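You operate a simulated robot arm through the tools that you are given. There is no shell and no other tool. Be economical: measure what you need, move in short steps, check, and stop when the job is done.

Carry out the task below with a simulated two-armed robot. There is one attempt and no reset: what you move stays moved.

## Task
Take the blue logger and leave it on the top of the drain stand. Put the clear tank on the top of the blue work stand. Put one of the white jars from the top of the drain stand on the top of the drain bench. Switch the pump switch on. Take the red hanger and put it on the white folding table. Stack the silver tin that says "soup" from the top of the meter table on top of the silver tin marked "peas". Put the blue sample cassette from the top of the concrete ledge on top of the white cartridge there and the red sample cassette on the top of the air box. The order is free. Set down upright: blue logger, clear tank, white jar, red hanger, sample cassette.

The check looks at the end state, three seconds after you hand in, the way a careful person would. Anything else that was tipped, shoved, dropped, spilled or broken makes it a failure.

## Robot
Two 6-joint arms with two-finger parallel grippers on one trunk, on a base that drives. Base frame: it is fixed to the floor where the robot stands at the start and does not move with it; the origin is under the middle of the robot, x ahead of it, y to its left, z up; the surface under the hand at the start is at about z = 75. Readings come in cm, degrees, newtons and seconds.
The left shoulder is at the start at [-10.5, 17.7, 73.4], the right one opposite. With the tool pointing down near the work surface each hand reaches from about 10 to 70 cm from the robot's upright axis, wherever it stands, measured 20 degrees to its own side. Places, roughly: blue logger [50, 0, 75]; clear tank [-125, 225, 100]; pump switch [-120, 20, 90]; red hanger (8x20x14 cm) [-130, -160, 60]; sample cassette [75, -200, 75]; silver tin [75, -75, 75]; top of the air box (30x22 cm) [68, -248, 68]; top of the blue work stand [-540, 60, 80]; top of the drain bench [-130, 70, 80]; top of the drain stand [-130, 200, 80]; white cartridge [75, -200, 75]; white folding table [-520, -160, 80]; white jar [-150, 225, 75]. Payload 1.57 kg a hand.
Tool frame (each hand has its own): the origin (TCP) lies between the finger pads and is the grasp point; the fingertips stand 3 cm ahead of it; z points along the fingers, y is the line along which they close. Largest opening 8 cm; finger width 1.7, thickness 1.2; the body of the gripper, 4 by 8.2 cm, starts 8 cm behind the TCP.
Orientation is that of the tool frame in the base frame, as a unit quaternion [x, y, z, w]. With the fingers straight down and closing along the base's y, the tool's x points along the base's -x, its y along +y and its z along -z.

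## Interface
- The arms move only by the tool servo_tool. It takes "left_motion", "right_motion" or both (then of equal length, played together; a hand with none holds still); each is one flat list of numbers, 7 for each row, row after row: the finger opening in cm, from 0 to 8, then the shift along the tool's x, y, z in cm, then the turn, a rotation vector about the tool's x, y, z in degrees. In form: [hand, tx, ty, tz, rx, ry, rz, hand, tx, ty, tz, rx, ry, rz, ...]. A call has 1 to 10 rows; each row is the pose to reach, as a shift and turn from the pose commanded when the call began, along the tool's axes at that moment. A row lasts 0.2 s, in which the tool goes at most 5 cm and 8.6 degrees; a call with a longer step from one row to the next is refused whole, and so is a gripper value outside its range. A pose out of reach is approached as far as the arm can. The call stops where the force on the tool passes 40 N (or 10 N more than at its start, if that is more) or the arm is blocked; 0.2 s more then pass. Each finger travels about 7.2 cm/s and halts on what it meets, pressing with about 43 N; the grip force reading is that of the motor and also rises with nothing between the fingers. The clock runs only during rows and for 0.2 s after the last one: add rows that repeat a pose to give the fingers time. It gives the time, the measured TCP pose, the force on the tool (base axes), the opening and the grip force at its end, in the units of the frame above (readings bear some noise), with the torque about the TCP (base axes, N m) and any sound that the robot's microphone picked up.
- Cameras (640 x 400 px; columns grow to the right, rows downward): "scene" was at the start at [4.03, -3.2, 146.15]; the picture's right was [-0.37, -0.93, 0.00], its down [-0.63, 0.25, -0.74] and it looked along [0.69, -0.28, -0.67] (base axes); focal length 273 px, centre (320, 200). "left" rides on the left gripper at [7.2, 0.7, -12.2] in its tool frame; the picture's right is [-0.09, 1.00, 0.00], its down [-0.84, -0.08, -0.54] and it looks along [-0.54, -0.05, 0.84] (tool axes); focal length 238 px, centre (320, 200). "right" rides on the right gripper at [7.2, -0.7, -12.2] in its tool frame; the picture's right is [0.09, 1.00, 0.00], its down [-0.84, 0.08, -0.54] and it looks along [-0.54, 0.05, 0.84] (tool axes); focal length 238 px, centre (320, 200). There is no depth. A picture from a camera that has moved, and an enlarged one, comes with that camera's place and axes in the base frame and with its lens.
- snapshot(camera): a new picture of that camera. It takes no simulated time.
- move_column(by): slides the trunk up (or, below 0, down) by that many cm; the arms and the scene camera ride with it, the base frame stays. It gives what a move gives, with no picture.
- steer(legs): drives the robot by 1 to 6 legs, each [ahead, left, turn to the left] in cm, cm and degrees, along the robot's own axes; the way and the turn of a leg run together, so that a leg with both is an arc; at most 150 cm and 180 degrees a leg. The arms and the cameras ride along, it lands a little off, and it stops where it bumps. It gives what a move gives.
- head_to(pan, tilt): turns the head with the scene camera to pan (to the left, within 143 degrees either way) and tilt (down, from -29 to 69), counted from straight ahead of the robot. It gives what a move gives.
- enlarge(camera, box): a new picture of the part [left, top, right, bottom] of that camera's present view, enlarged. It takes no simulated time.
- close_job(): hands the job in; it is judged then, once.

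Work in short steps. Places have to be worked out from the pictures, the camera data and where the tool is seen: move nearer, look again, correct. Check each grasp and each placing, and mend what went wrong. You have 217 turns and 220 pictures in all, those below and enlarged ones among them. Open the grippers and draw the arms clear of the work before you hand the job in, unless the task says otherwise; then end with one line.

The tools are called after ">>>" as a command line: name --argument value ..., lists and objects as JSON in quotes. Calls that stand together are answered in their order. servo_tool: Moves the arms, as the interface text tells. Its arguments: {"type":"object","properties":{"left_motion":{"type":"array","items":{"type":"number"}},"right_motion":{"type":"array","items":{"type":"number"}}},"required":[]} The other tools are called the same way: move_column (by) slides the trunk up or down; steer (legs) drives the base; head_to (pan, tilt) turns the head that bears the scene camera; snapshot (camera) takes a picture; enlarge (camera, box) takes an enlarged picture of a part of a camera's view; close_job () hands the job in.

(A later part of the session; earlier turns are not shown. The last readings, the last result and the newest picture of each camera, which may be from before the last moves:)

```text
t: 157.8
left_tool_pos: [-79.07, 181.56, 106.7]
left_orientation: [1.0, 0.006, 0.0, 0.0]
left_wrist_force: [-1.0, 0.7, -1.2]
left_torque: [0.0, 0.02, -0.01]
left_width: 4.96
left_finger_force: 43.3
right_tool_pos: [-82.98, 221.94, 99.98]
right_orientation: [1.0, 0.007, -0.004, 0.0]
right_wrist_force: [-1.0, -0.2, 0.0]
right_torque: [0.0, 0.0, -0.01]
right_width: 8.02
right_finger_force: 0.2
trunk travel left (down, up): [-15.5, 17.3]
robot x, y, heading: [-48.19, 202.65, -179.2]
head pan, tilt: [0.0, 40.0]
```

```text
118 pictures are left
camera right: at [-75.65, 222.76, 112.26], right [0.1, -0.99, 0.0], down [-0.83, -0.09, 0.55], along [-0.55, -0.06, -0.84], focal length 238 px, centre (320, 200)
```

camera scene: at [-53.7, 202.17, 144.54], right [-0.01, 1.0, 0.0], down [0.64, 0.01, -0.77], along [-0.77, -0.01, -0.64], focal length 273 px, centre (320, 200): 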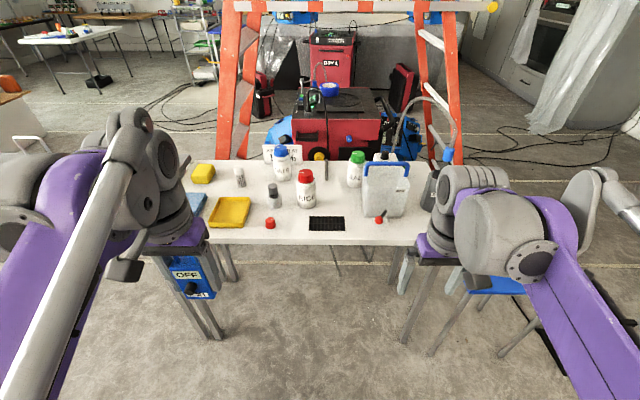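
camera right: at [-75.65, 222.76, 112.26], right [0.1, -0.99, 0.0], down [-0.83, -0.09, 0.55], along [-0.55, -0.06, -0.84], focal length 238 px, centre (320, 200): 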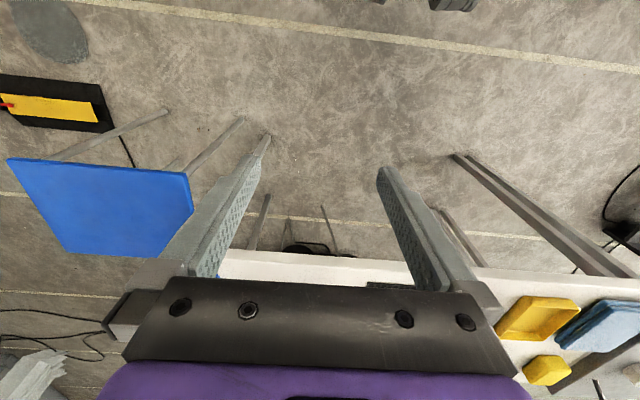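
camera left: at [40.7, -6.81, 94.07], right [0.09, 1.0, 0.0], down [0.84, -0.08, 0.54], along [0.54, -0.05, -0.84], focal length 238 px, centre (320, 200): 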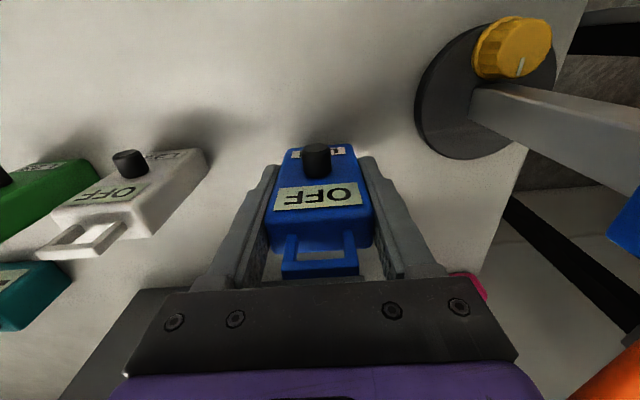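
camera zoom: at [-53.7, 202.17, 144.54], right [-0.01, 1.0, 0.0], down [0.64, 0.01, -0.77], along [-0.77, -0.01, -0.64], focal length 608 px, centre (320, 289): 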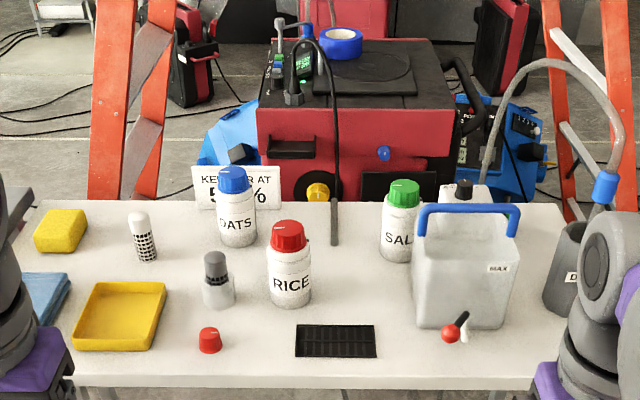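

Jars OATS/RICE/SALT and the tank with the blue bar handle are seen. I raise the trunk for clearance and drive closer to (-80,197).

>>> move_column --by 15

>>> steer --legs '[[30, 6, -0.7]]'

>>> head_to --pan 0 --tilt 50

>>> snapshot --camera "scene"

>>> snapshot --camera "right"

```text
t: 159.5
left_tool_pos: [-78.97, 181.7, 121.74]
left_orientation: [1.0, 0.006, 0.0, 0.0]
left_wrist_force: [0.4, -0.3, -0.6]
left_torque: [0.0, 0.06, -0.03]
left_width: 4.91
left_finger_force: 43.0
right_tool_pos: [-82.78, 221.94, 115.07]
right_orientation: [1.0, 0.006, -0.004, -0.001]
right_wrist_force: [-0.7, 1.1, -0.4]
right_torque: [0.0, 0.02, 0.01]
right_width: 8.0
right_finger_force: 0.0
trunk travel left (down, up): [-30.5, 2.3]
robot x, y, heading: [-48.63, 202.38, -179.2]
head pan, tilt: [0.0, 40.0]
```

```text
t: 161.6
left_tool_pos: [-109.13, 175.87, 121.7]
left_orientation: [1.0, 0.002, 0.0, 0.0]
left_wrist_force: [-0.7, -0.3, -0.9]
left_torque: [0.01, -0.01, 0.02]
left_width: 4.98
left_finger_force: 43.0
right_tool_pos: [-112.7, 216.22, 115.08]
right_orientation: [1.0, 0.002, -0.004, 0.001]
right_wrist_force: [1.3, -0.3, -1.6]
right_torque: [0.02, -0.02, -0.02]
right_width: 8.0
right_finger_force: 0.0
trunk travel left (down, up): [-30.5, 2.3]
robot x, y, heading: [-78.64, 196.38, -180.1]
head pan, tilt: [0.0, 40.0]
```

```text
t: 162.3
left_tool_pos: [-109.3, 175.91, 121.79]
left_orientation: [1.0, 0.001, 0.0, 0.001]
left_wrist_force: [0.2, -0.7, -0.2]
left_torque: [-0.03, 0.01, -0.03]
left_width: 4.95
left_finger_force: 42.9
right_tool_pos: [-112.77, 216.08, 115.08]
right_orientation: [1.0, 0.001, -0.004, -0.001]
right_wrist_force: [-0.4, -0.6, -0.3]
right_torque: [-0.02, -0.02, 0.0]
right_width: 8.0
right_finger_force: 0.0
trunk travel left (down, up): [-30.5, 2.3]
robot x, y, heading: [-78.11, 196.06, -179.9]
head pan, tilt: [0.0, 50.0]
```

```text
117 pictures are left
camera scene: at [-82.1, 196.03, 158.46], right [0.0, 1.0, 0.0], down [0.77, 0.0, -0.64], along [-0.64, 0.0, -0.77], focal length 273 px, centre (320, 200)
```

scene: 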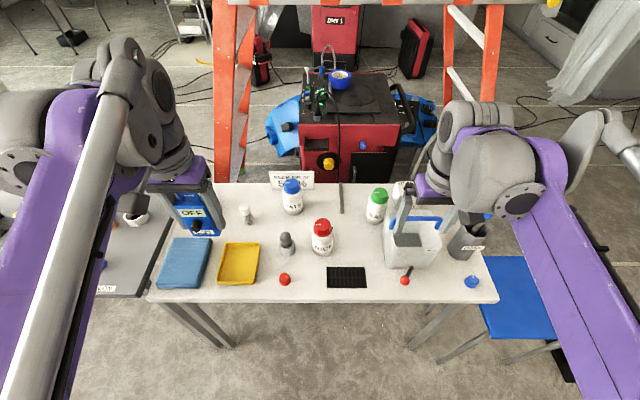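

```text
116 pictures are left
camera right: at [-105.51, 216.84, 127.27], right [0.09, -1.0, 0.0], down [-0.83, -0.08, 0.55], along [-0.55, -0.05, -0.84], focal length 238 px, centre (320, 200)
```

right: 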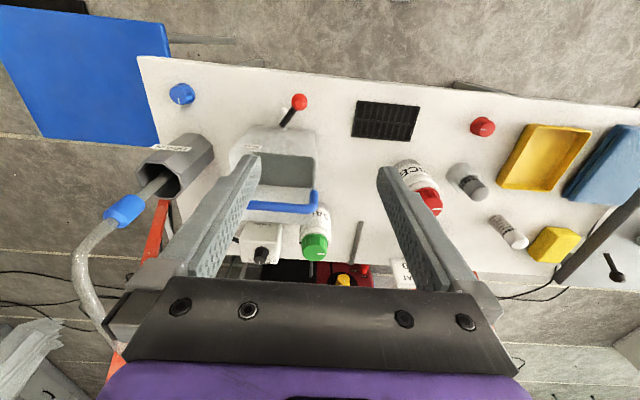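

I zoom on the RICE jar to measure its size and refine its place.

>>> enlarge --camera "scene" --box '[260, 170, 380, 270]'

>>> enlarge --camera "right" --box '[370, 130, 490, 230]'

```text
4.00 times, centred on (320, 220) of scene
camera zoom: at [-82.1, 196.03, 158.46], right [0.0, 1.0, 0.0], down [0.77, 0.0, -0.64], along [-0.64, 0.0, -0.77], focal length 1094 px, centre (320, 120)
```

zoom: 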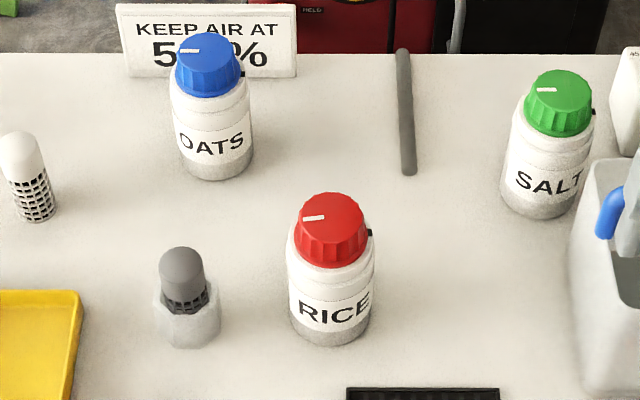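

```text
4.00 times, centred on (430, 180) of right
camera zoom: at [-105.51, 216.84, 127.27], right [0.09, -1.0, 0.0], down [-0.83, -0.08, 0.55], along [-0.55, -0.05, -0.84], focal length 953 px, centre (-120, 280)
```

zoom: 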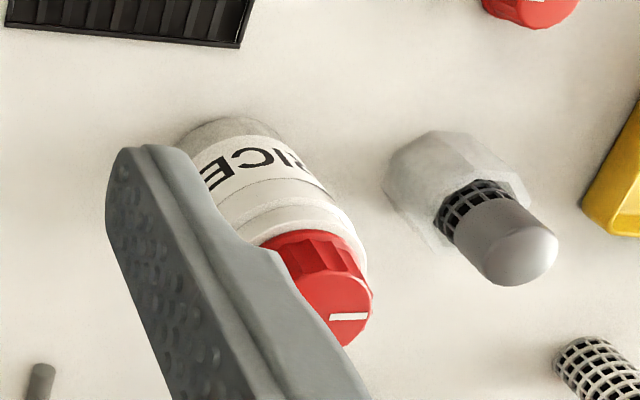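

RICE: body ≈6.7 cm, lid top z≈96.4 at (-125.6,196.7), table top z≈82.5. Move the right hand above it.

>>> servo_tool --right_motion '[8, -2.5, 3.8, 0, 0, 0, 0, 8, -5, 7.6, 0, 0, 0, 0, 8, -7.5, 11.4, 0, 0, 0, 0, 8, -10, 15.2, 0, 0, 0, 0, 8, -12.5, 19, 0, 0, 0, 0, 8, -12.8, 19.4, 4, 0, 0, 0, 8, -12.8, 19.4, 8, 0, 0, 0]'

>>> snapshot --camera "right"

>>> snapshot --camera "scene"

```text
t: 163.9
left_tool_pos: [-109.24, 175.81, 121.71]
left_orientation: [1.0, 0.002, 0.001, 0.0]
left_wrist_force: [-0.2, 0.0, 0.0]
left_torque: [0.01, -0.02, 0.0]
left_width: 4.94
left_finger_force: 42.6
right_tool_pos: [-125.69, 196.74, 107.05]
right_orientation: [1.0, 0.001, -0.003, -0.001]
right_wrist_force: [-0.7, -0.3, 0.4]
right_torque: [0.0, 0.03, 0.02]
right_width: 8.01
right_finger_force: 0.0
trunk travel left (down, up): [-30.5, 2.3]
robot x, y, heading: [-78.27, 195.91, -179.9]
head pan, tilt: [0.0, 50.0]
```

```text
113 pictures are left
camera right: at [-118.49, 197.41, 119.2], right [0.09, -1.0, 0.0], down [-0.83, -0.08, 0.55], along [-0.55, -0.05, -0.84], focal length 238 px, centre (320, 200)
```

right: 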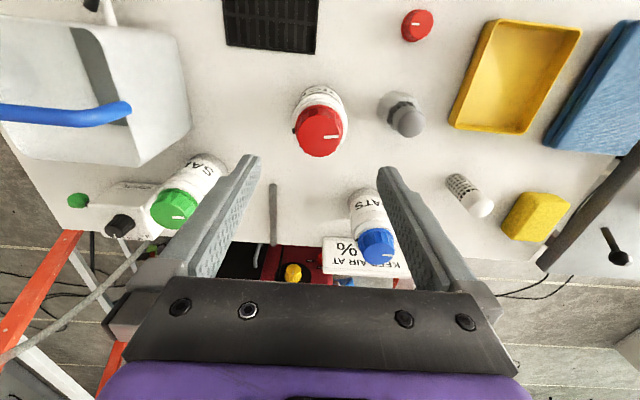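

```text
112 pictures are left
camera scene: at [-82.09, 196.02, 158.45], right [0.0, 1.0, 0.0], down [0.77, 0.0, -0.64], along [-0.64, 0.0, -0.77], focal length 273 px, centre (320, 200)
```

scene: 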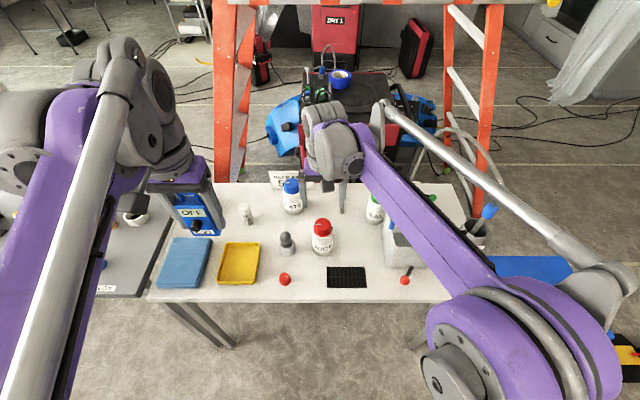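

Aligned. Lower to z≈96 and check clearance again.

>>> servo_tool --right_motion '[8, -0.1, -0.1, 4, 0, 0, 0, 8, -0.1, -0.1, 8, 0, 0, 0, 8, -0.1, -0.1, 11, 0, 0, 0]'

>>> snapshot --camera "right"

>>> enlarge --camera "scene" --box '[260, 130, 460, 290]'

```text
t: 164.7
left_tool_pos: [-109.29, 175.9, 121.73]
left_orientation: [1.0, 0.002, 0.0, 0.001]
left_wrist_force: [0.4, 0.5, -0.8]
left_torque: [-0.01, -0.05, 0.02]
left_width: 4.95
left_finger_force: 42.4
right_tool_pos: [-125.66, 196.81, 96.17]
right_orientation: [1.0, 0.001, -0.003, 0.0]
right_wrist_force: [0.9, 0.0, 0.2]
right_torque: [-0.03, 0.0, -0.01]
right_width: 7.99
right_finger_force: 0.0
trunk travel left (down, up): [-30.5, 2.3]
robot x, y, heading: [-78.54, 196.05, -179.9]
head pan, tilt: [0.0, 50.0]
```

```text
111 pictures are left
camera right: at [-118.5, 197.51, 108.3], right [0.1, -1.0, 0.0], down [-0.83, -0.08, 0.55], along [-0.55, -0.05, -0.84], focal length 238 px, centre (320, 200)
```

right: 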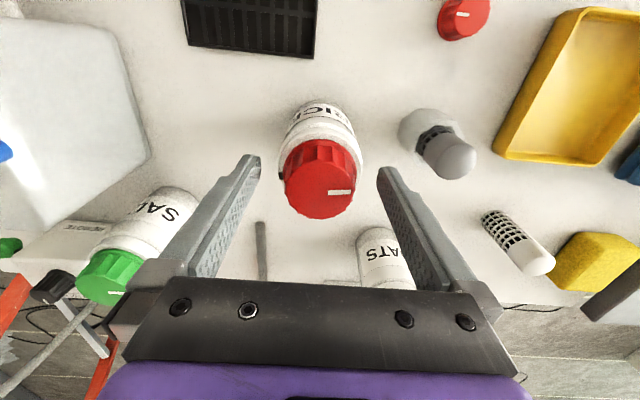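

```text
2.50 times, centred on (360, 210) of scene
camera zoom: at [-82.09, 196.04, 158.45], right [0.0, 1.0, 0.0], down [0.77, 0.0, -0.64], along [-0.64, 0.0, -0.77], focal length 684 px, centre (220, 175)
```

zoom: 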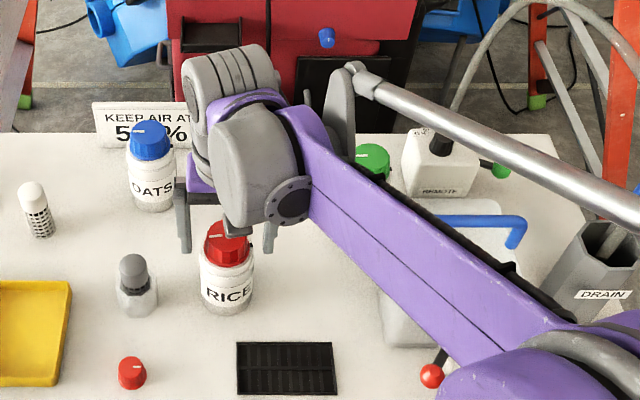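

The tank handle is at z≈94, well under the forearm. RICE is centred; lower to z≈89 and grip.

>>> servo_tool --right_motion '[8, -0.1, 0, 3, 0, 0, 0, 8, -0.1, 0, 6.8, 0, 0, 0, 8, -0.1, 0, 6.8, 0, 0, 0]'

>>> snapshot --camera "right"

```text
t: 165.5
left_tool_pos: [-109.18, 175.82, 121.65]
left_orientation: [1.0, 0.002, 0.0, 0.0]
left_wrist_force: [0.1, 0.1, -1.1]
left_torque: [0.0, 0.02, -0.01]
left_width: 4.93
left_finger_force: 42.8
right_tool_pos: [-125.85, 196.9, 89.43]
right_orientation: [1.0, 0.001, -0.003, 0.0]
right_wrist_force: [-0.5, -0.1, -0.6]
right_torque: [0.01, -0.04, 0.01]
right_width: 8.01
right_finger_force: 0.0
trunk travel left (down, up): [-30.5, 2.3]
robot x, y, heading: [-78.26, 196.38, -180.1]
head pan, tilt: [0.0, 50.0]
```

```text
109 pictures are left
camera right: at [-118.63, 197.67, 101.48], right [0.09, -1.0, 0.0], down [-0.83, -0.08, 0.55], along [-0.55, -0.05, -0.84], focal length 238 px, centre (320, 200)
```

right: 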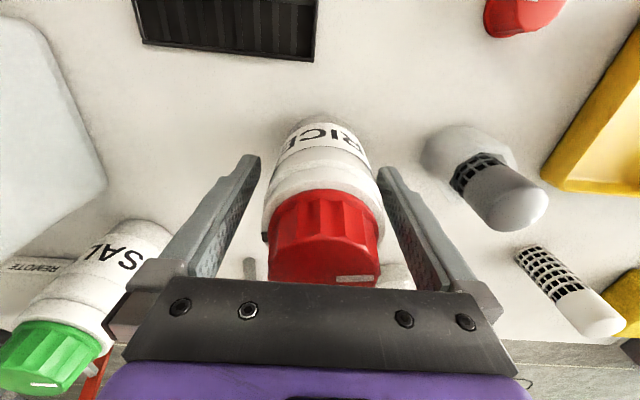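

Close and lift slightly.

>>> servo_tool --right_motion '[7, 0, 0, 0, 0, 0, 0, 5.5, 0, 0, 0, 0, 0, 0, 5.5, 0, 0, 0, 0, 0, 0, 5.5, 0, 0, 0, 0, 0, 0, 5.5, 0, 0, -2, 0, 0, 0]'

>>> snapshot --camera "right"

```text
t: 166.7
left_tool_pos: [-109.21, 175.92, 121.66]
left_orientation: [1.0, 0.002, -0.001, 0.0]
left_wrist_force: [0.1, -0.2, -1.2]
left_torque: [0.03, -0.02, -0.03]
left_width: 4.96
left_finger_force: 43.0
right_tool_pos: [-126.0, 196.94, 91.36]
right_orientation: [1.0, 0.001, -0.003, -0.001]
right_wrist_force: [-0.4, -0.3, -4.6]
right_torque: [0.04, -0.01, 0.01]
right_width: 6.49
right_finger_force: 43.1
trunk travel left (down, up): [-30.5, 2.3]
robot x, y, heading: [-78.72, 195.95, -180.1]
head pan, tilt: [0.0, 50.0]
```

```text
108 pictures are left
camera right: at [-118.73, 197.63, 103.48], right [0.09, -1.0, 0.0], down [-0.83, -0.08, 0.55], along [-0.55, -0.05, -0.84], focal length 238 px, centre (320, 200)
```

right: 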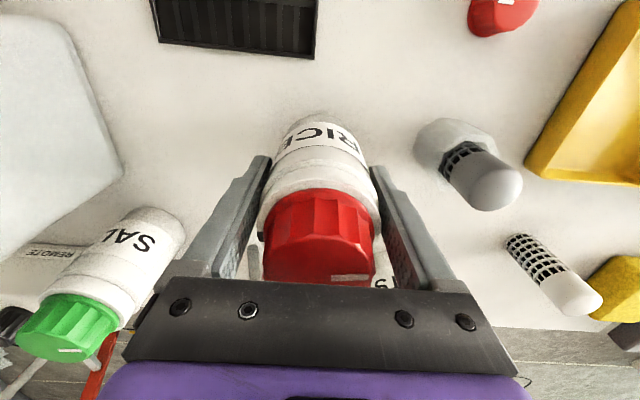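

Lifted OK. Raise and move the jar back to the right.

>>> servo_tool --right_motion '[5.5, 0, 0, -4.5, 0, 0, 0, 5.5, 0, 0, -9, 0, 0, 0, 5.5, 0, 0, -13.5, 0, 0, 0, 5.5, 0, 0, -18, 0, 0, 0, 5.5, 2, -3, -21, 0, 0, 0, 5.5, 5, -6.5, -22, 0, 0, 0, 5.5, 8, -10, -23, 0, 0, 0, 5.5, 11, -13.5, -24, 0, 0, 0, 5.5, 14, -17, -24, 0, 0, 0, 5.5, 17, -20, -24, 0, 0, 0]'

>>> snapshot --camera "scene"

>>> snapshot --camera "left"

```text
t: 168.9
left_tool_pos: [-109.25, 175.9, 121.85]
left_orientation: [1.0, 0.002, 0.0, 0.0]
left_wrist_force: [-0.2, -0.9, -1.3]
left_torque: [0.0, 0.02, 0.0]
left_width: 4.97
left_finger_force: 43.0
right_tool_pos: [-108.58, 216.88, 115.34]
right_orientation: [1.0, 0.002, -0.004, 0.0]
right_wrist_force: [0.1, 0.0, -4.3]
right_torque: [0.01, -0.01, -0.04]
right_width: 6.52
right_finger_force: 42.6
trunk travel left (down, up): [-30.5, 2.3]
robot x, y, heading: [-78.33, 195.99, -180.0]
head pan, tilt: [0.0, 50.0]
```

```text
107 pictures are left
camera scene: at [-81.94, 196.08, 158.45], right [0.0, 1.0, 0.0], down [0.77, 0.0, -0.64], along [-0.64, 0.0, -0.77], focal length 273 px, centre (320, 200)
```

scene: 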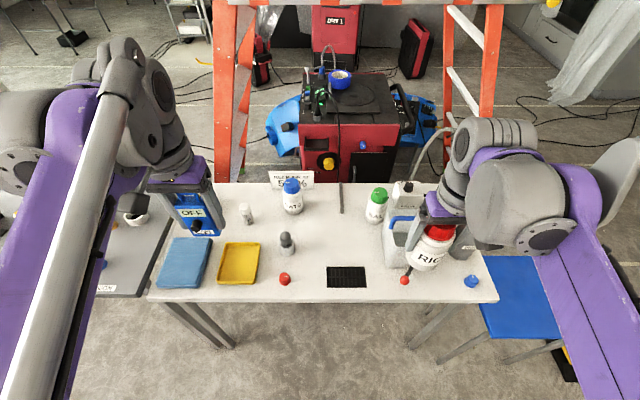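

```text
106 pictures are left
camera left: at [-102.04, 175.36, 133.96], right [-0.09, -1.0, 0.0], down [-0.84, 0.07, 0.54], along [-0.54, 0.05, -0.84], focal length 238 px, centre (320, 200)
```

left: 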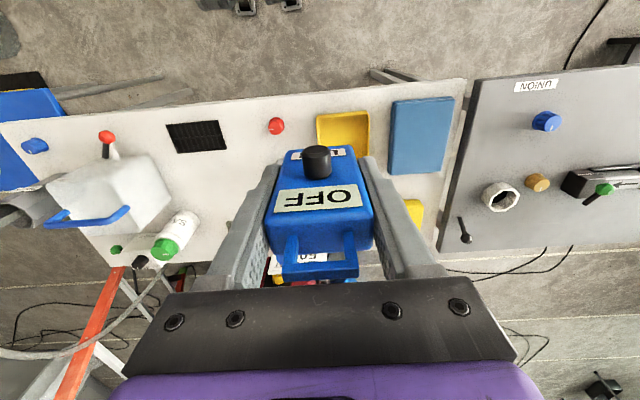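

Now place the logger at the freed spot (≈(-127,199)): move left hand over it.

>>> servo_tool --left_motion '[4, -2.5, -3.3, 0, 0, 0, 0, 4, -5, -6.6, 0, 0, 0, 0, 4, -7.5, -9.9, 0, 0, 0, 0, 4, -10, -13.2, 0, 0, 0, 0, 4, -12.5, -16.5, 0, 0, 0, 0, 4, -15, -19.8, 0, 0, 0, 0, 4, -17.8, -23.1, 0, 0, 0, 0, 4, -17.8, -23.1, 4.5, 0, 0, 0, 4, -17.8, -23.1, 9, 0, 0, 0]'

>>> snapshot --camera "left"

>>> snapshot --camera "scene"

```text
t: 170.9
left_tool_pos: [-127.39, 198.79, 112.79]
left_orientation: [1.0, 0.002, 0.0, 0.0]
left_wrist_force: [-1.3, 0.1, -0.3]
left_torque: [-0.02, -0.01, -0.04]
left_width: 4.95
left_finger_force: 43.3
right_tool_pos: [-108.78, 216.79, 115.27]
right_orientation: [1.0, 0.002, -0.003, 0.0]
right_wrist_force: [-0.5, 0.0, -3.5]
right_torque: [-0.02, -0.04, -0.06]
right_width: 6.51
right_finger_force: 43.0
trunk travel left (down, up): [-30.5, 2.3]
robot x, y, heading: [-78.59, 195.92, -179.8]
head pan, tilt: [0.0, 50.0]
```

```text
105 pictures are left
camera left: at [-120.26, 198.26, 124.86], right [-0.09, -1.0, 0.0], down [-0.84, 0.07, 0.54], along [-0.54, 0.05, -0.84], focal length 238 px, centre (320, 200)
```

left: 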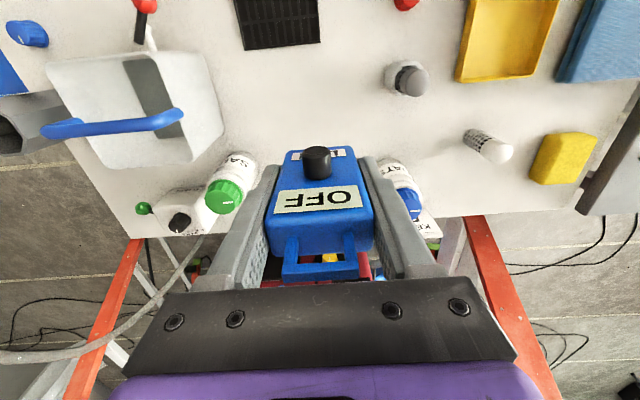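

```text
104 pictures are left
camera scene: at [-82.14, 196.08, 158.45], right [0.0, 1.0, 0.0], down [0.77, 0.0, -0.64], along [-0.64, 0.0, -0.77], focal length 273 px, centre (320, 200)
```

scene: 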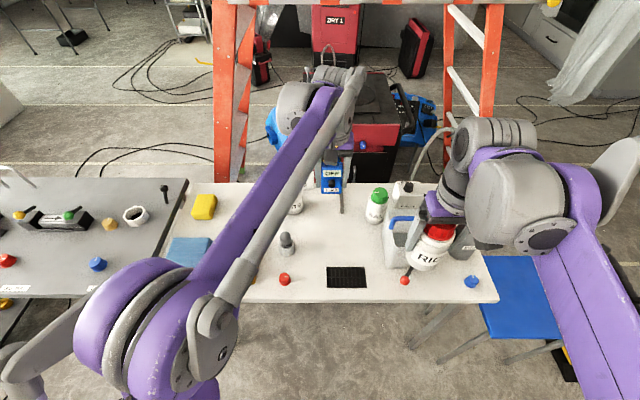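

Area is clear. Lower to z≈89, then gently to contact.

>>> servo_tool --left_motion '[4, 0, 0, 4.5, 0, 0, 0, 4, 0, 0, 9, 0, 0, 0, 4, 0, 0, 13.5, 0, 0, 0, 4, 0, 0, 18, 0, 0, 0, 4, 0, 0, 22, 0, 0, 0, 4, 0, 0, 24, 0, 0, 0, 4, 0, 0, 24.5, 0, 0, 0, 4, 0, 0, 25, 0, 0, 0]'

>>> enlarge --camera "scene" --box '[260, 150, 400, 290]'

```text
t: 172.7
left_tool_pos: [-127.18, 198.79, 87.66]
left_orientation: [1.0, 0.002, 0.0, 0.0]
left_wrist_force: [-0.4, -0.1, -0.9]
left_torque: [-0.01, 0.03, 0.02]
left_width: 4.94
left_finger_force: 43.2
right_tool_pos: [-108.73, 216.75, 115.34]
right_orientation: [1.0, 0.002, -0.004, -0.001]
right_wrist_force: [0.4, 0.0, -4.1]
right_torque: [-0.03, -0.01, -0.03]
right_width: 6.5
right_finger_force: 43.3
trunk travel left (down, up): [-30.5, 2.3]
robot x, y, heading: [-78.53, 196.18, -179.9]
head pan, tilt: [0.0, 50.0]
```

```text
2.86 times, centred on (330, 220) of scene
camera zoom: at [-82.09, 196.06, 158.45], right [0.0, 1.0, 0.0], down [0.77, 0.0, -0.64], along [-0.64, 0.0, -0.77], focal length 781 px, centre (291, 143)
```

zoom: 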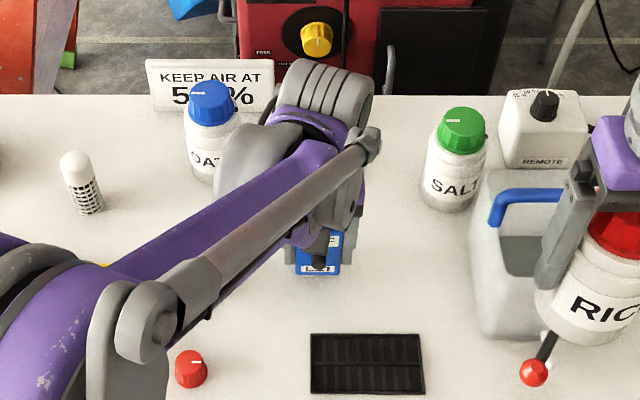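

>>> servo_tool --left_motion '[4, 0, 0, 0.4, 0, 0, 0, 4, 0, 0, 0.8, 0, 0, 0, 4, 0, 0, 1.1, 0, 0, 0]'

```text
t: 173.5
left_tool_pos: [-127.21, 198.86, 86.67]
left_orientation: [1.0, 0.002, -0.001, 0.0]
left_wrist_force: [-3.1, -0.4, 13.2]
left_torque: [-0.03, 0.11, 0.01]
left_width: 4.97
left_finger_force: 43.1
right_tool_pos: [-108.6, 216.87, 115.28]
right_orientation: [1.0, 0.002, -0.004, -0.001]
right_wrist_force: [0.5, -0.5, -2.9]
right_torque: [0.02, -0.02, 0.0]
right_width: 6.49
right_finger_force: 42.8
trunk travel left (down, up): [-30.5, 2.3]
robot x, y, heading: [-78.65, 196.21, -180.1]
head pan, tilt: [0.0, 50.0]
```

Contact (13 N). Release and rise.

>>> servo_tool --left_motion '[5.2, 0, 0, -0.1, 0, 0, 0, 6.2, 0, 0, -0.1, 0, 0, 0, 7.2, 0, 0, -0.1, 0, 0, 0, 7.5, 0, 0, -0.1, 0, 0, 0, 7.5, 0, 0, -3, 0, 0, 0]'

>>> snapshot --camera "left"

```text
t: 174.7
left_tool_pos: [-126.97, 198.71, 89.68]
left_orientation: [1.0, 0.002, -0.001, 0.0]
left_wrist_force: [0.1, -0.5, -0.4]
left_torque: [0.0, 0.02, 0.0]
left_width: 7.47
left_finger_force: 0.1
right_tool_pos: [-108.57, 216.83, 115.22]
right_orientation: [1.0, 0.002, -0.004, 0.0]
right_wrist_force: [-0.4, -0.1, -3.3]
right_torque: [0.01, -0.02, 0.0]
right_width: 6.48
right_finger_force: 42.9
trunk travel left (down, up): [-30.5, 2.3]
robot x, y, heading: [-78.23, 196.1, -179.6]
head pan, tilt: [0.0, 50.0]
```

```text
102 pictures are left
camera left: at [-119.87, 198.29, 101.88], right [-0.09, -1.0, 0.0], down [-0.84, 0.07, 0.54], along [-0.54, 0.05, -0.84], focal length 238 px, centre (320, 200)
```

left: 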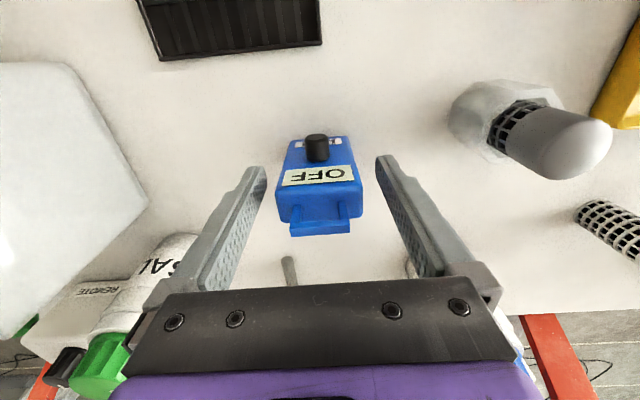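

Logger stands upright. Raise the left hand and return it to the left.

>>> servo_tool --left_motion '[7.5, 0, 0, -4.5, 0, 0, 0, 7.5, 0, 0, -9, 0, 0, 0, 7.5, 0, 0, -13.5, 0, 0, 0, 7.5, 0, 0, -18, 0, 0, 0, 7.5, 0, 0, -22.5, 0, 0, 0, 7.5, 3, 2.5, -25, 0, 0, 0, 7.5, 6, 6, -26, 0, 0, 0, 7.5, 9, 10, -26, 0, 0, 0, 7.5, 12, 14, -26, 0, 0, 0, 7.5, 15, 18, -26, 0, 0, 0]'

>>> head_to --pan 30 --tilt 40

>>> snapshot --camera "scene"

```text
t: 176.9
left_tool_pos: [-111.94, 180.73, 115.56]
left_orientation: [1.0, 0.002, 0.0, 0.0]
left_wrist_force: [0.3, -1.1, 0.7]
left_torque: [0.01, 0.01, -0.01]
left_width: 7.52
left_finger_force: 0.1
right_tool_pos: [-108.71, 216.74, 115.3]
right_orientation: [1.0, 0.001, -0.004, 0.0]
right_wrist_force: [-0.7, 0.4, -3.4]
right_torque: [-0.01, 0.02, 0.04]
right_width: 6.5
right_finger_force: 43.1
trunk travel left (down, up): [-30.5, 2.3]
robot x, y, heading: [-78.6, 195.97, -179.6]
head pan, tilt: [0.0, 50.0]
```

```text
t: 177.9
left_tool_pos: [-112.01, 180.74, 115.55]
left_orientation: [1.0, 0.001, 0.0, 0.0]
left_wrist_force: [0.8, 1.0, -0.1]
left_torque: [0.02, -0.02, 0.01]
left_width: 7.5
left_finger_force: 0.1
right_tool_pos: [-108.67, 216.86, 115.24]
right_orientation: [1.0, 0.002, -0.004, 0.0]
right_wrist_force: [-0.6, 0.0, -4.8]
right_torque: [0.03, 0.01, 0.0]
right_width: 6.51
right_finger_force: 42.8
trunk travel left (down, up): [-30.5, 2.3]
robot x, y, heading: [-78.38, 196.22, -179.9]
head pan, tilt: [30.0, 40.0]
```

```text
101 pictures are left
camera scene: at [-81.72, 191.8, 159.87], right [-0.5, 0.86, 0.0], down [0.56, 0.32, -0.77], along [-0.66, -0.38, -0.64], focal length 273 px, centre (320, 200)
```

scene: 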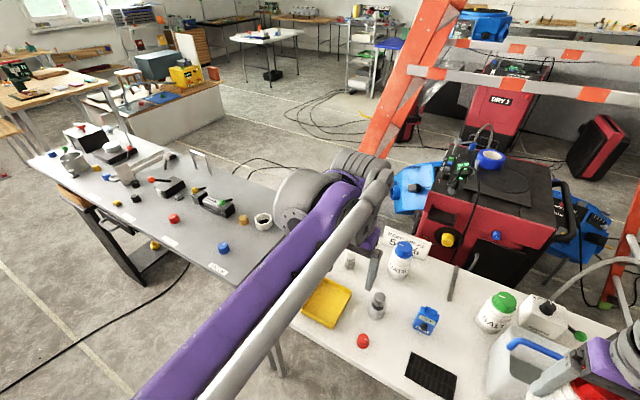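

Logger confirmed upright. Drive back and left to look at the drain bench.

>>> steer --legs '[[-12, 0, 0], [0, 105, 0]]'

>>> head_to --pan 0 --tilt 45

>>> snapshot --camera "scene"

>>> head_to --pan 35 --tilt 40

>>> snapshot --camera "scene"

```text
t: 188.2
left_tool_pos: [-100.01, 76.66, 115.43]
left_orientation: [1.0, 0.001, 0.0, 0.001]
left_wrist_force: [-0.2, 0.4, 0.1]
left_torque: [0.03, 0.03, 0.01]
left_width: 7.52
left_finger_force: 0.0
right_tool_pos: [-96.55, 112.86, 115.2]
right_orientation: [1.0, 0.0, -0.005, -0.001]
right_wrist_force: [-0.1, 0.0, -2.6]
right_torque: [0.01, -0.01, 0.04]
right_width: 6.48
right_finger_force: 43.4
trunk travel left (down, up): [-30.5, 2.3]
robot x, y, heading: [-66.39, 92.67, -179.9]
head pan, tilt: [30.0, 40.0]
```

```text
t: 189.1
left_tool_pos: [-100.04, 76.64, 115.46]
left_orientation: [1.0, 0.0, -0.001, 0.0]
left_wrist_force: [-0.2, 0.1, 0.7]
left_torque: [0.01, 0.0, 0.01]
left_width: 7.48
left_finger_force: 0.0
right_tool_pos: [-96.5, 112.75, 115.18]
right_orientation: [1.0, 0.001, -0.004, 0.0]
right_wrist_force: [0.6, 0.7, -3.8]
right_torque: [0.03, -0.02, -0.01]
right_width: 6.49
right_finger_force: 43.2
trunk travel left (down, up): [-30.5, 2.3]
robot x, y, heading: [-66.17, 92.03, -179.7]
head pan, tilt: [0.0, 45.0]
```

```text
100 pictures are left
camera scene: at [-70.39, 92.0, 159.15], right [0.0, 1.0, 0.0], down [0.71, 0.0, -0.71], along [-0.71, 0.0, -0.71], focal length 273 px, centre (320, 200)
```

scene: 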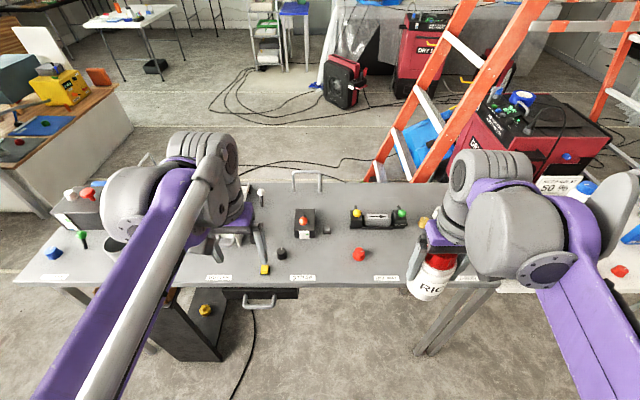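

```text
t: 190.1
left_tool_pos: [-100.02, 76.83, 115.61]
left_orientation: [1.0, 0.001, -0.001, 0.0]
left_wrist_force: [0.8, 0.1, 0.7]
left_torque: [0.01, 0.03, -0.02]
left_width: 7.5
left_finger_force: 0.1
right_tool_pos: [-96.49, 112.88, 115.26]
right_orientation: [1.0, 0.001, -0.003, 0.001]
right_wrist_force: [0.6, -0.1, -3.0]
right_torque: [-0.02, -0.05, 0.0]
right_width: 6.49
right_finger_force: 42.9
trunk travel left (down, up): [-30.5, 2.3]
robot x, y, heading: [-66.43, 92.09, -179.9]
head pan, tilt: [35.0, 40.0]
```

```text
99 pictures are left
camera scene: at [-69.22, 87.13, 159.87], right [-0.57, 0.82, 0.0], down [0.53, 0.37, -0.77], along [-0.63, -0.44, -0.64], focal length 273 px, centre (320, 200)
```

scene: 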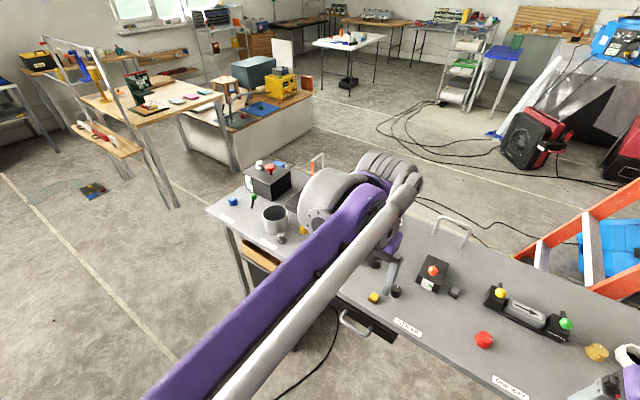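

I zoom on the front middle of the drain bench to find a free place for the jar.

>>> head_to --pan 0 --tilt 50

>>> enlarge --camera "scene" --box '[220, 130, 460, 290]'

```text
t: 191.1
left_tool_pos: [-100.12, 76.75, 115.42]
left_orientation: [1.0, 0.001, 0.0, 0.001]
left_wrist_force: [0.2, 0.0, 0.3]
left_torque: [-0.01, -0.03, -0.04]
left_width: 7.48
left_finger_force: 0.0
right_tool_pos: [-96.51, 112.77, 115.23]
right_orientation: [1.0, 0.001, -0.003, 0.0]
right_wrist_force: [-0.8, -0.1, -3.3]
right_torque: [0.0, -0.04, -0.03]
right_width: 6.53
right_finger_force: 43.1
trunk travel left (down, up): [-30.5, 2.3]
robot x, y, heading: [-66.64, 92.21, -180.0]
head pan, tilt: [0.0, 50.0]
```

```text
2.50 times, centred on (340, 210) of scene
camera zoom: at [-69.96, 92.0, 158.46], right [0.0, 1.0, 0.0], down [0.77, 0.0, -0.64], along [-0.64, 0.0, -0.77], focal length 684 px, centre (270, 175)
```

zoom: 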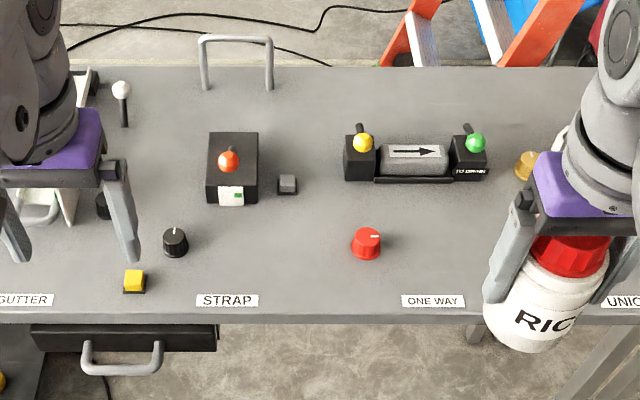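

Free spot at ≈(-121,94). Move the jar above it.

>>> servo_tool --right_motion '[5.5, -3.5, 2.7, 0, 0, 0, 0, 5.5, -7, 5.4, 0, 0, 0, 0, 5.5, -10.5, 8.1, 0, 0, 0, 0, 5.5, -14, 10.8, 0, 0, 0, 0, 5.5, -17.5, 13.5, 0, 0, 0, 0, 5.5, -21, 16.2, 0, 0, 0, 0, 5.5, -24.5, 18.8, 0, 0, 0, 0, 5.5, -24.5, 18.8, 4.5, 0, 0, 0, 5.5, -24.5, 18.8, 9, 0, 0, 0]'

>>> snapshot --camera "right"

>>> enlarge --camera "scene" --box '[220, 130, 460, 290]'

```text
t: 193.1
left_tool_pos: [-100.15, 76.78, 115.53]
left_orientation: [1.0, 0.0, 0.0, 0.0]
left_wrist_force: [-0.3, 0.5, 1.1]
left_torque: [-0.02, 0.02, -0.01]
left_width: 7.51
left_finger_force: 0.0
right_tool_pos: [-121.22, 93.84, 106.57]
right_orientation: [1.0, 0.001, -0.004, 0.0]
right_wrist_force: [0.3, 0.2, -4.2]
right_torque: [0.02, -0.02, -0.02]
right_width: 6.48
right_finger_force: 43.0
trunk travel left (down, up): [-30.5, 2.3]
robot x, y, heading: [-66.3, 91.75, -179.7]
head pan, tilt: [0.0, 50.0]
```

```text
97 pictures are left
camera right: at [-114.16, 94.6, 118.7], right [0.09, -1.0, 0.0], down [-0.83, -0.08, 0.55], along [-0.54, -0.05, -0.84], focal length 238 px, centre (320, 200)
```

right: 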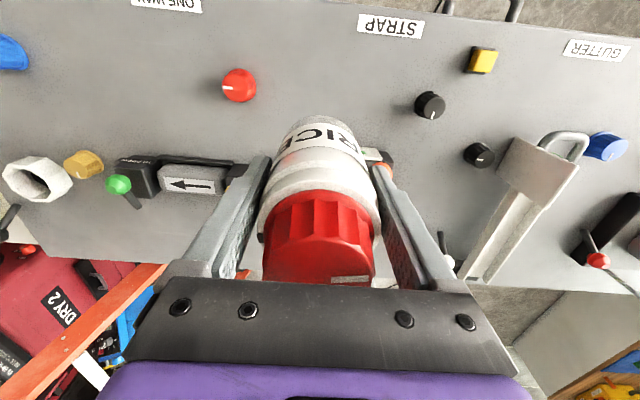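

```text
2.50 times, centred on (340, 210) of scene
camera zoom: at [-70.07, 91.97, 158.45], right [0.0, 1.0, 0.0], down [0.77, 0.0, -0.64], along [-0.64, 0.0, -0.77], focal length 684 px, centre (270, 175)
```

zoom: 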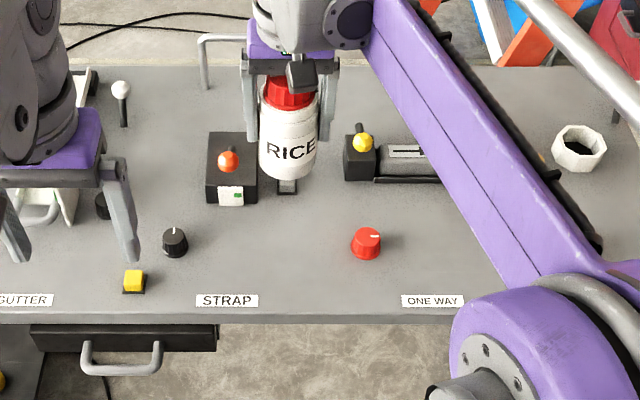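

Good landing spot. Lower.

>>> servo_tool --right_motion '[5.5, 0, 0, 4.5, 0, 0, 0, 5.5, 0, 0, 9, 0, 0, 0, 5.5, 0, 0, 13.5, 0, 0, 0, 5.5, 0, 0, 16, 0, 0, 0, 5.5, 0, 0, 16.5, 0, 0, 0, 5.5, 0, 0, 17, 0, 0, 0, 5.5, 0, 0, 17.4, 0, 0, 0]'

>>> enlarge --camera "scene" --box '[220, 130, 460, 290]'

```text
t: 194.4
left_tool_pos: [-99.82, 76.78, 115.61]
left_orientation: [1.0, 0.002, -0.001, 0.0]
left_wrist_force: [0.7, -0.2, 0.0]
left_torque: [0.03, 0.01, 0.03]
left_width: 7.48
left_finger_force: 0.0
right_tool_pos: [-121.32, 93.86, 90.14]
right_orientation: [1.0, 0.002, -0.006, 0.001]
right_wrist_force: [-1.9, 0.6, 32.5]
right_torque: [-0.25, -0.38, -0.04]
right_width: 6.5
right_finger_force: 31.9
trunk travel left (down, up): [-30.5, 2.3]
robot x, y, heading: [-66.37, 91.94, -179.6]
head pan, tilt: [0.0, 50.0]
stopped in row 6 (right hand): the force on the tool passed its limit at 47 N (the readings are from after the stop); the commanded pose is now the measured one
```

```text
2.50 times, centred on (340, 210) of scene
camera zoom: at [-69.72, 91.99, 158.49], right [0.0, 1.0, 0.0], down [0.77, 0.0, -0.64], along [-0.64, 0.0, -0.77], focal length 684 px, centre (270, 175)
```

zoom: 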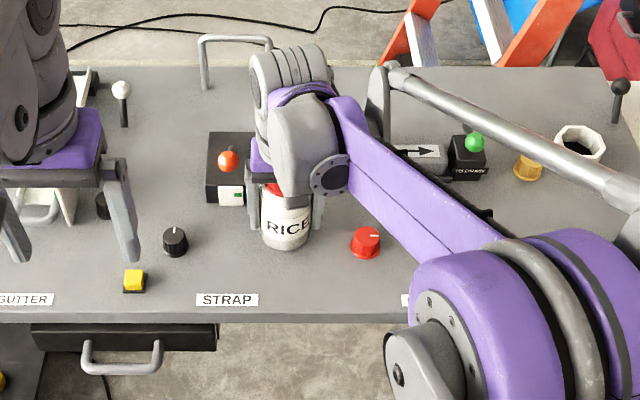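

Contact at bench. Release and check.

>>> servo_tool --right_motion '[6.6, 0, 0, -0.2, 0, 0, 0, 7.2, 0, 0, -0.2, 0, 0, 0, 8, 0, 0, -0.2, 0, 0, 0, 8, 0, 0, -0.2, 0, 0, 0]'

>>> snapshot --camera "right"

```text
t: 195.4
left_tool_pos: [-99.84, 76.67, 115.63]
left_orientation: [1.0, 0.001, -0.001, 0.0]
left_wrist_force: [1.2, -0.1, 0.0]
left_torque: [0.0, -0.01, -0.02]
left_width: 7.48
left_finger_force: 0.0
right_tool_pos: [-121.21, 93.86, 90.11]
right_orientation: [1.0, 0.001, -0.004, -0.001]
right_wrist_force: [1.0, 0.1, 19.7]
right_torque: [-0.04, 0.1, -0.02]
right_width: 8.0
right_finger_force: 0.1
trunk travel left (down, up): [-30.5, 2.3]
robot x, y, heading: [-66.27, 92.24, -180.0]
head pan, tilt: [0.0, 50.0]
```

```text
94 pictures are left
camera right: at [-114.01, 94.6, 102.3], right [0.09, -1.0, 0.0], down [-0.83, -0.08, 0.55], along [-0.55, -0.05, -0.84], focal length 238 px, centre (320, 200)
```

right: 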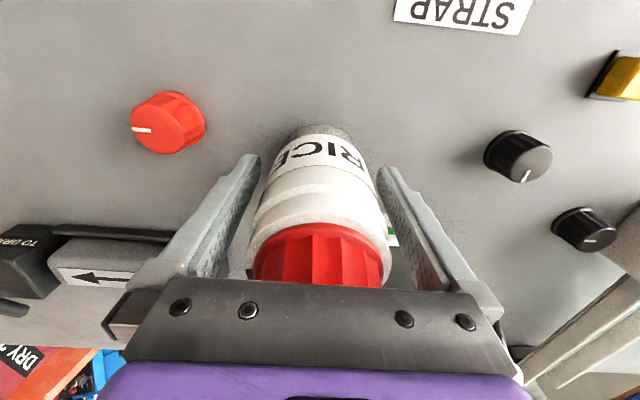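

The palm is resting on the lid; rise slowly straight up.

>>> servo_tool --right_motion '[8, 0, 0, -0.8, 0, 0, 0, 8, 0, 0, -3, 0, 0, 0, 8, 0, 0, -6, 0, 0, 0]'

>>> snapshot --camera "right"

```text
t: 196.2
left_tool_pos: [-99.89, 76.65, 115.52]
left_orientation: [1.0, 0.001, 0.0, 0.0]
left_wrist_force: [0.4, -0.3, 0.5]
left_torque: [-0.01, 0.0, 0.02]
left_width: 7.51
left_finger_force: 0.1
right_tool_pos: [-121.33, 93.71, 96.06]
right_orientation: [1.0, 0.001, -0.005, -0.001]
right_wrist_force: [0.6, -0.1, 0.3]
right_torque: [0.0, 0.02, -0.02]
right_width: 8.02
right_finger_force: 0.0
trunk travel left (down, up): [-30.5, 2.3]
robot x, y, heading: [-66.5, 91.91, -179.9]
head pan, tilt: [0.0, 50.0]
```

```text
93 pictures are left
camera right: at [-114.07, 94.51, 108.22], right [0.09, -1.0, 0.0], down [-0.83, -0.08, 0.55], along [-0.55, -0.05, -0.84], focal length 238 px, centre (320, 200)
```

right: 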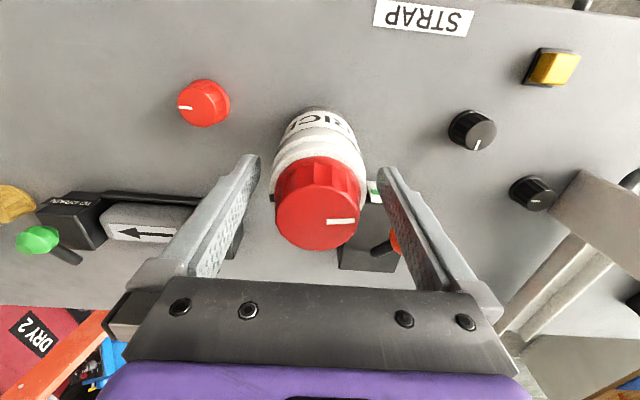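

Jar stands upright. Raise and retract right hand.

>>> servo_tool --right_motion '[8, 0, 0, -4.5, 0, 0, 0, 8, 0, 0, -9, 0, 0, 0, 8, 0, 0, -13.5, 0, 0, 0, 8, 0, 0, -18, 0, 0, 0, 8, 4, -2, -19, 0, 0, 0, 8, 8, -4, -20, 0, 0, 0, 8, 12, -6, -20, 0, 0, 0, 8, 16, -8, -20, 0, 0, 0, 8, 20, -10, -20, 0, 0, 0, 8, 24, -12, -20, 0, 0, 0]'

>>> steer --legs '[[0, 65, 0]]'

>>> snapshot --camera "scene"

```text
t: 198.4
left_tool_pos: [-99.81, 76.69, 115.4]
left_orientation: [1.0, 0.001, -0.001, 0.0]
left_wrist_force: [0.5, 0.2, -0.4]
left_torque: [-0.03, 0.0, 0.03]
left_width: 7.51
left_finger_force: 0.0
right_tool_pos: [-97.13, 105.66, 115.91]
right_orientation: [1.0, 0.0, -0.004, -0.001]
right_wrist_force: [-0.7, -0.1, 0.5]
right_torque: [-0.01, -0.02, 0.0]
right_width: 7.99
right_finger_force: 0.0
trunk travel left (down, up): [-30.5, 2.3]
robot x, y, heading: [-66.15, 92.39, -180.1]
head pan, tilt: [0.0, 50.0]
```

```text
t: 204.6
left_tool_pos: [-100.4, 12.28, 115.57]
left_orientation: [1.0, -0.005, 0.0, 0.001]
left_wrist_force: [-0.4, -0.3, 0.1]
left_torque: [0.0, -0.02, 0.0]
left_width: 7.52
left_finger_force: 0.2
right_tool_pos: [-97.42, 41.39, 115.82]
right_orientation: [1.0, -0.005, -0.004, 0.001]
right_wrist_force: [-0.4, 0.2, 0.1]
right_torque: [0.03, 0.01, -0.04]
right_width: 7.99
right_finger_force: 0.1
trunk travel left (down, up): [-30.5, 2.3]
robot x, y, heading: [-66.88, 27.13, 179.5]
head pan, tilt: [0.0, 50.0]
```

```text
92 pictures are left
camera scene: at [-70.16, 27.29, 158.45], right [0.01, 1.0, 0.0], down [0.77, -0.01, -0.64], along [-0.64, 0.01, -0.77], focal length 273 px, centre (320, 200)
```

scene: 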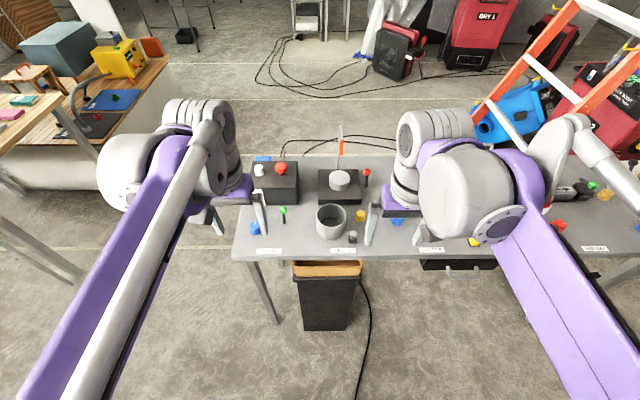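

>>> enlarge --camera "scene" --box '[220, 120, 420, 270]'

>>> snapshot --camera "left"

```text
2.67 times, centred on (320, 195) of scene
camera zoom: at [-70.16, 27.29, 158.45], right [0.01, 1.0, 0.0], down [0.77, -0.01, -0.64], along [-0.64, 0.01, -0.77], focal length 729 px, centre (320, 213)
```

zoom: 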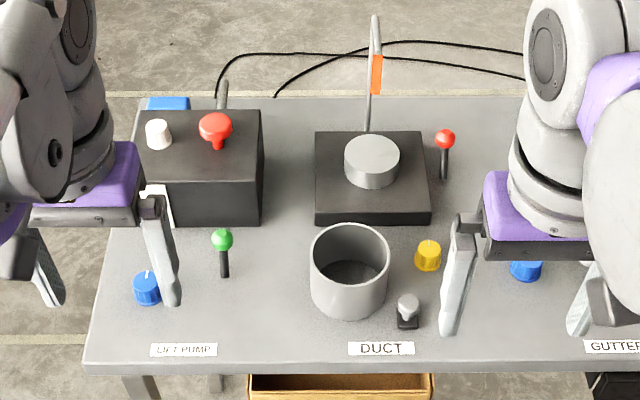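

```text
90 pictures are left
camera left: at [-93.28, 11.77, 127.73], right [-0.1, -0.99, 0.0], down [-0.84, 0.09, 0.54], along [-0.54, 0.06, -0.84], focal length 238 px, centre (320, 200)
```

left: 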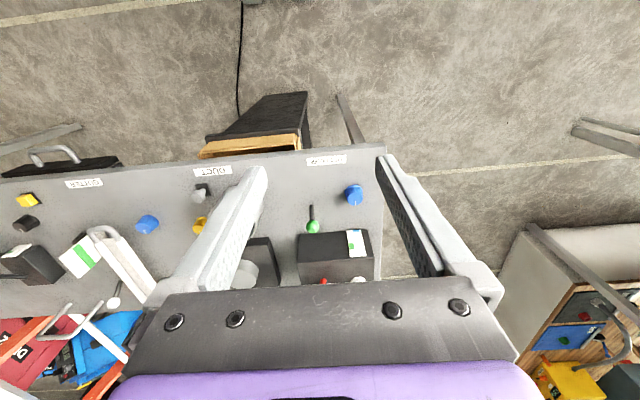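

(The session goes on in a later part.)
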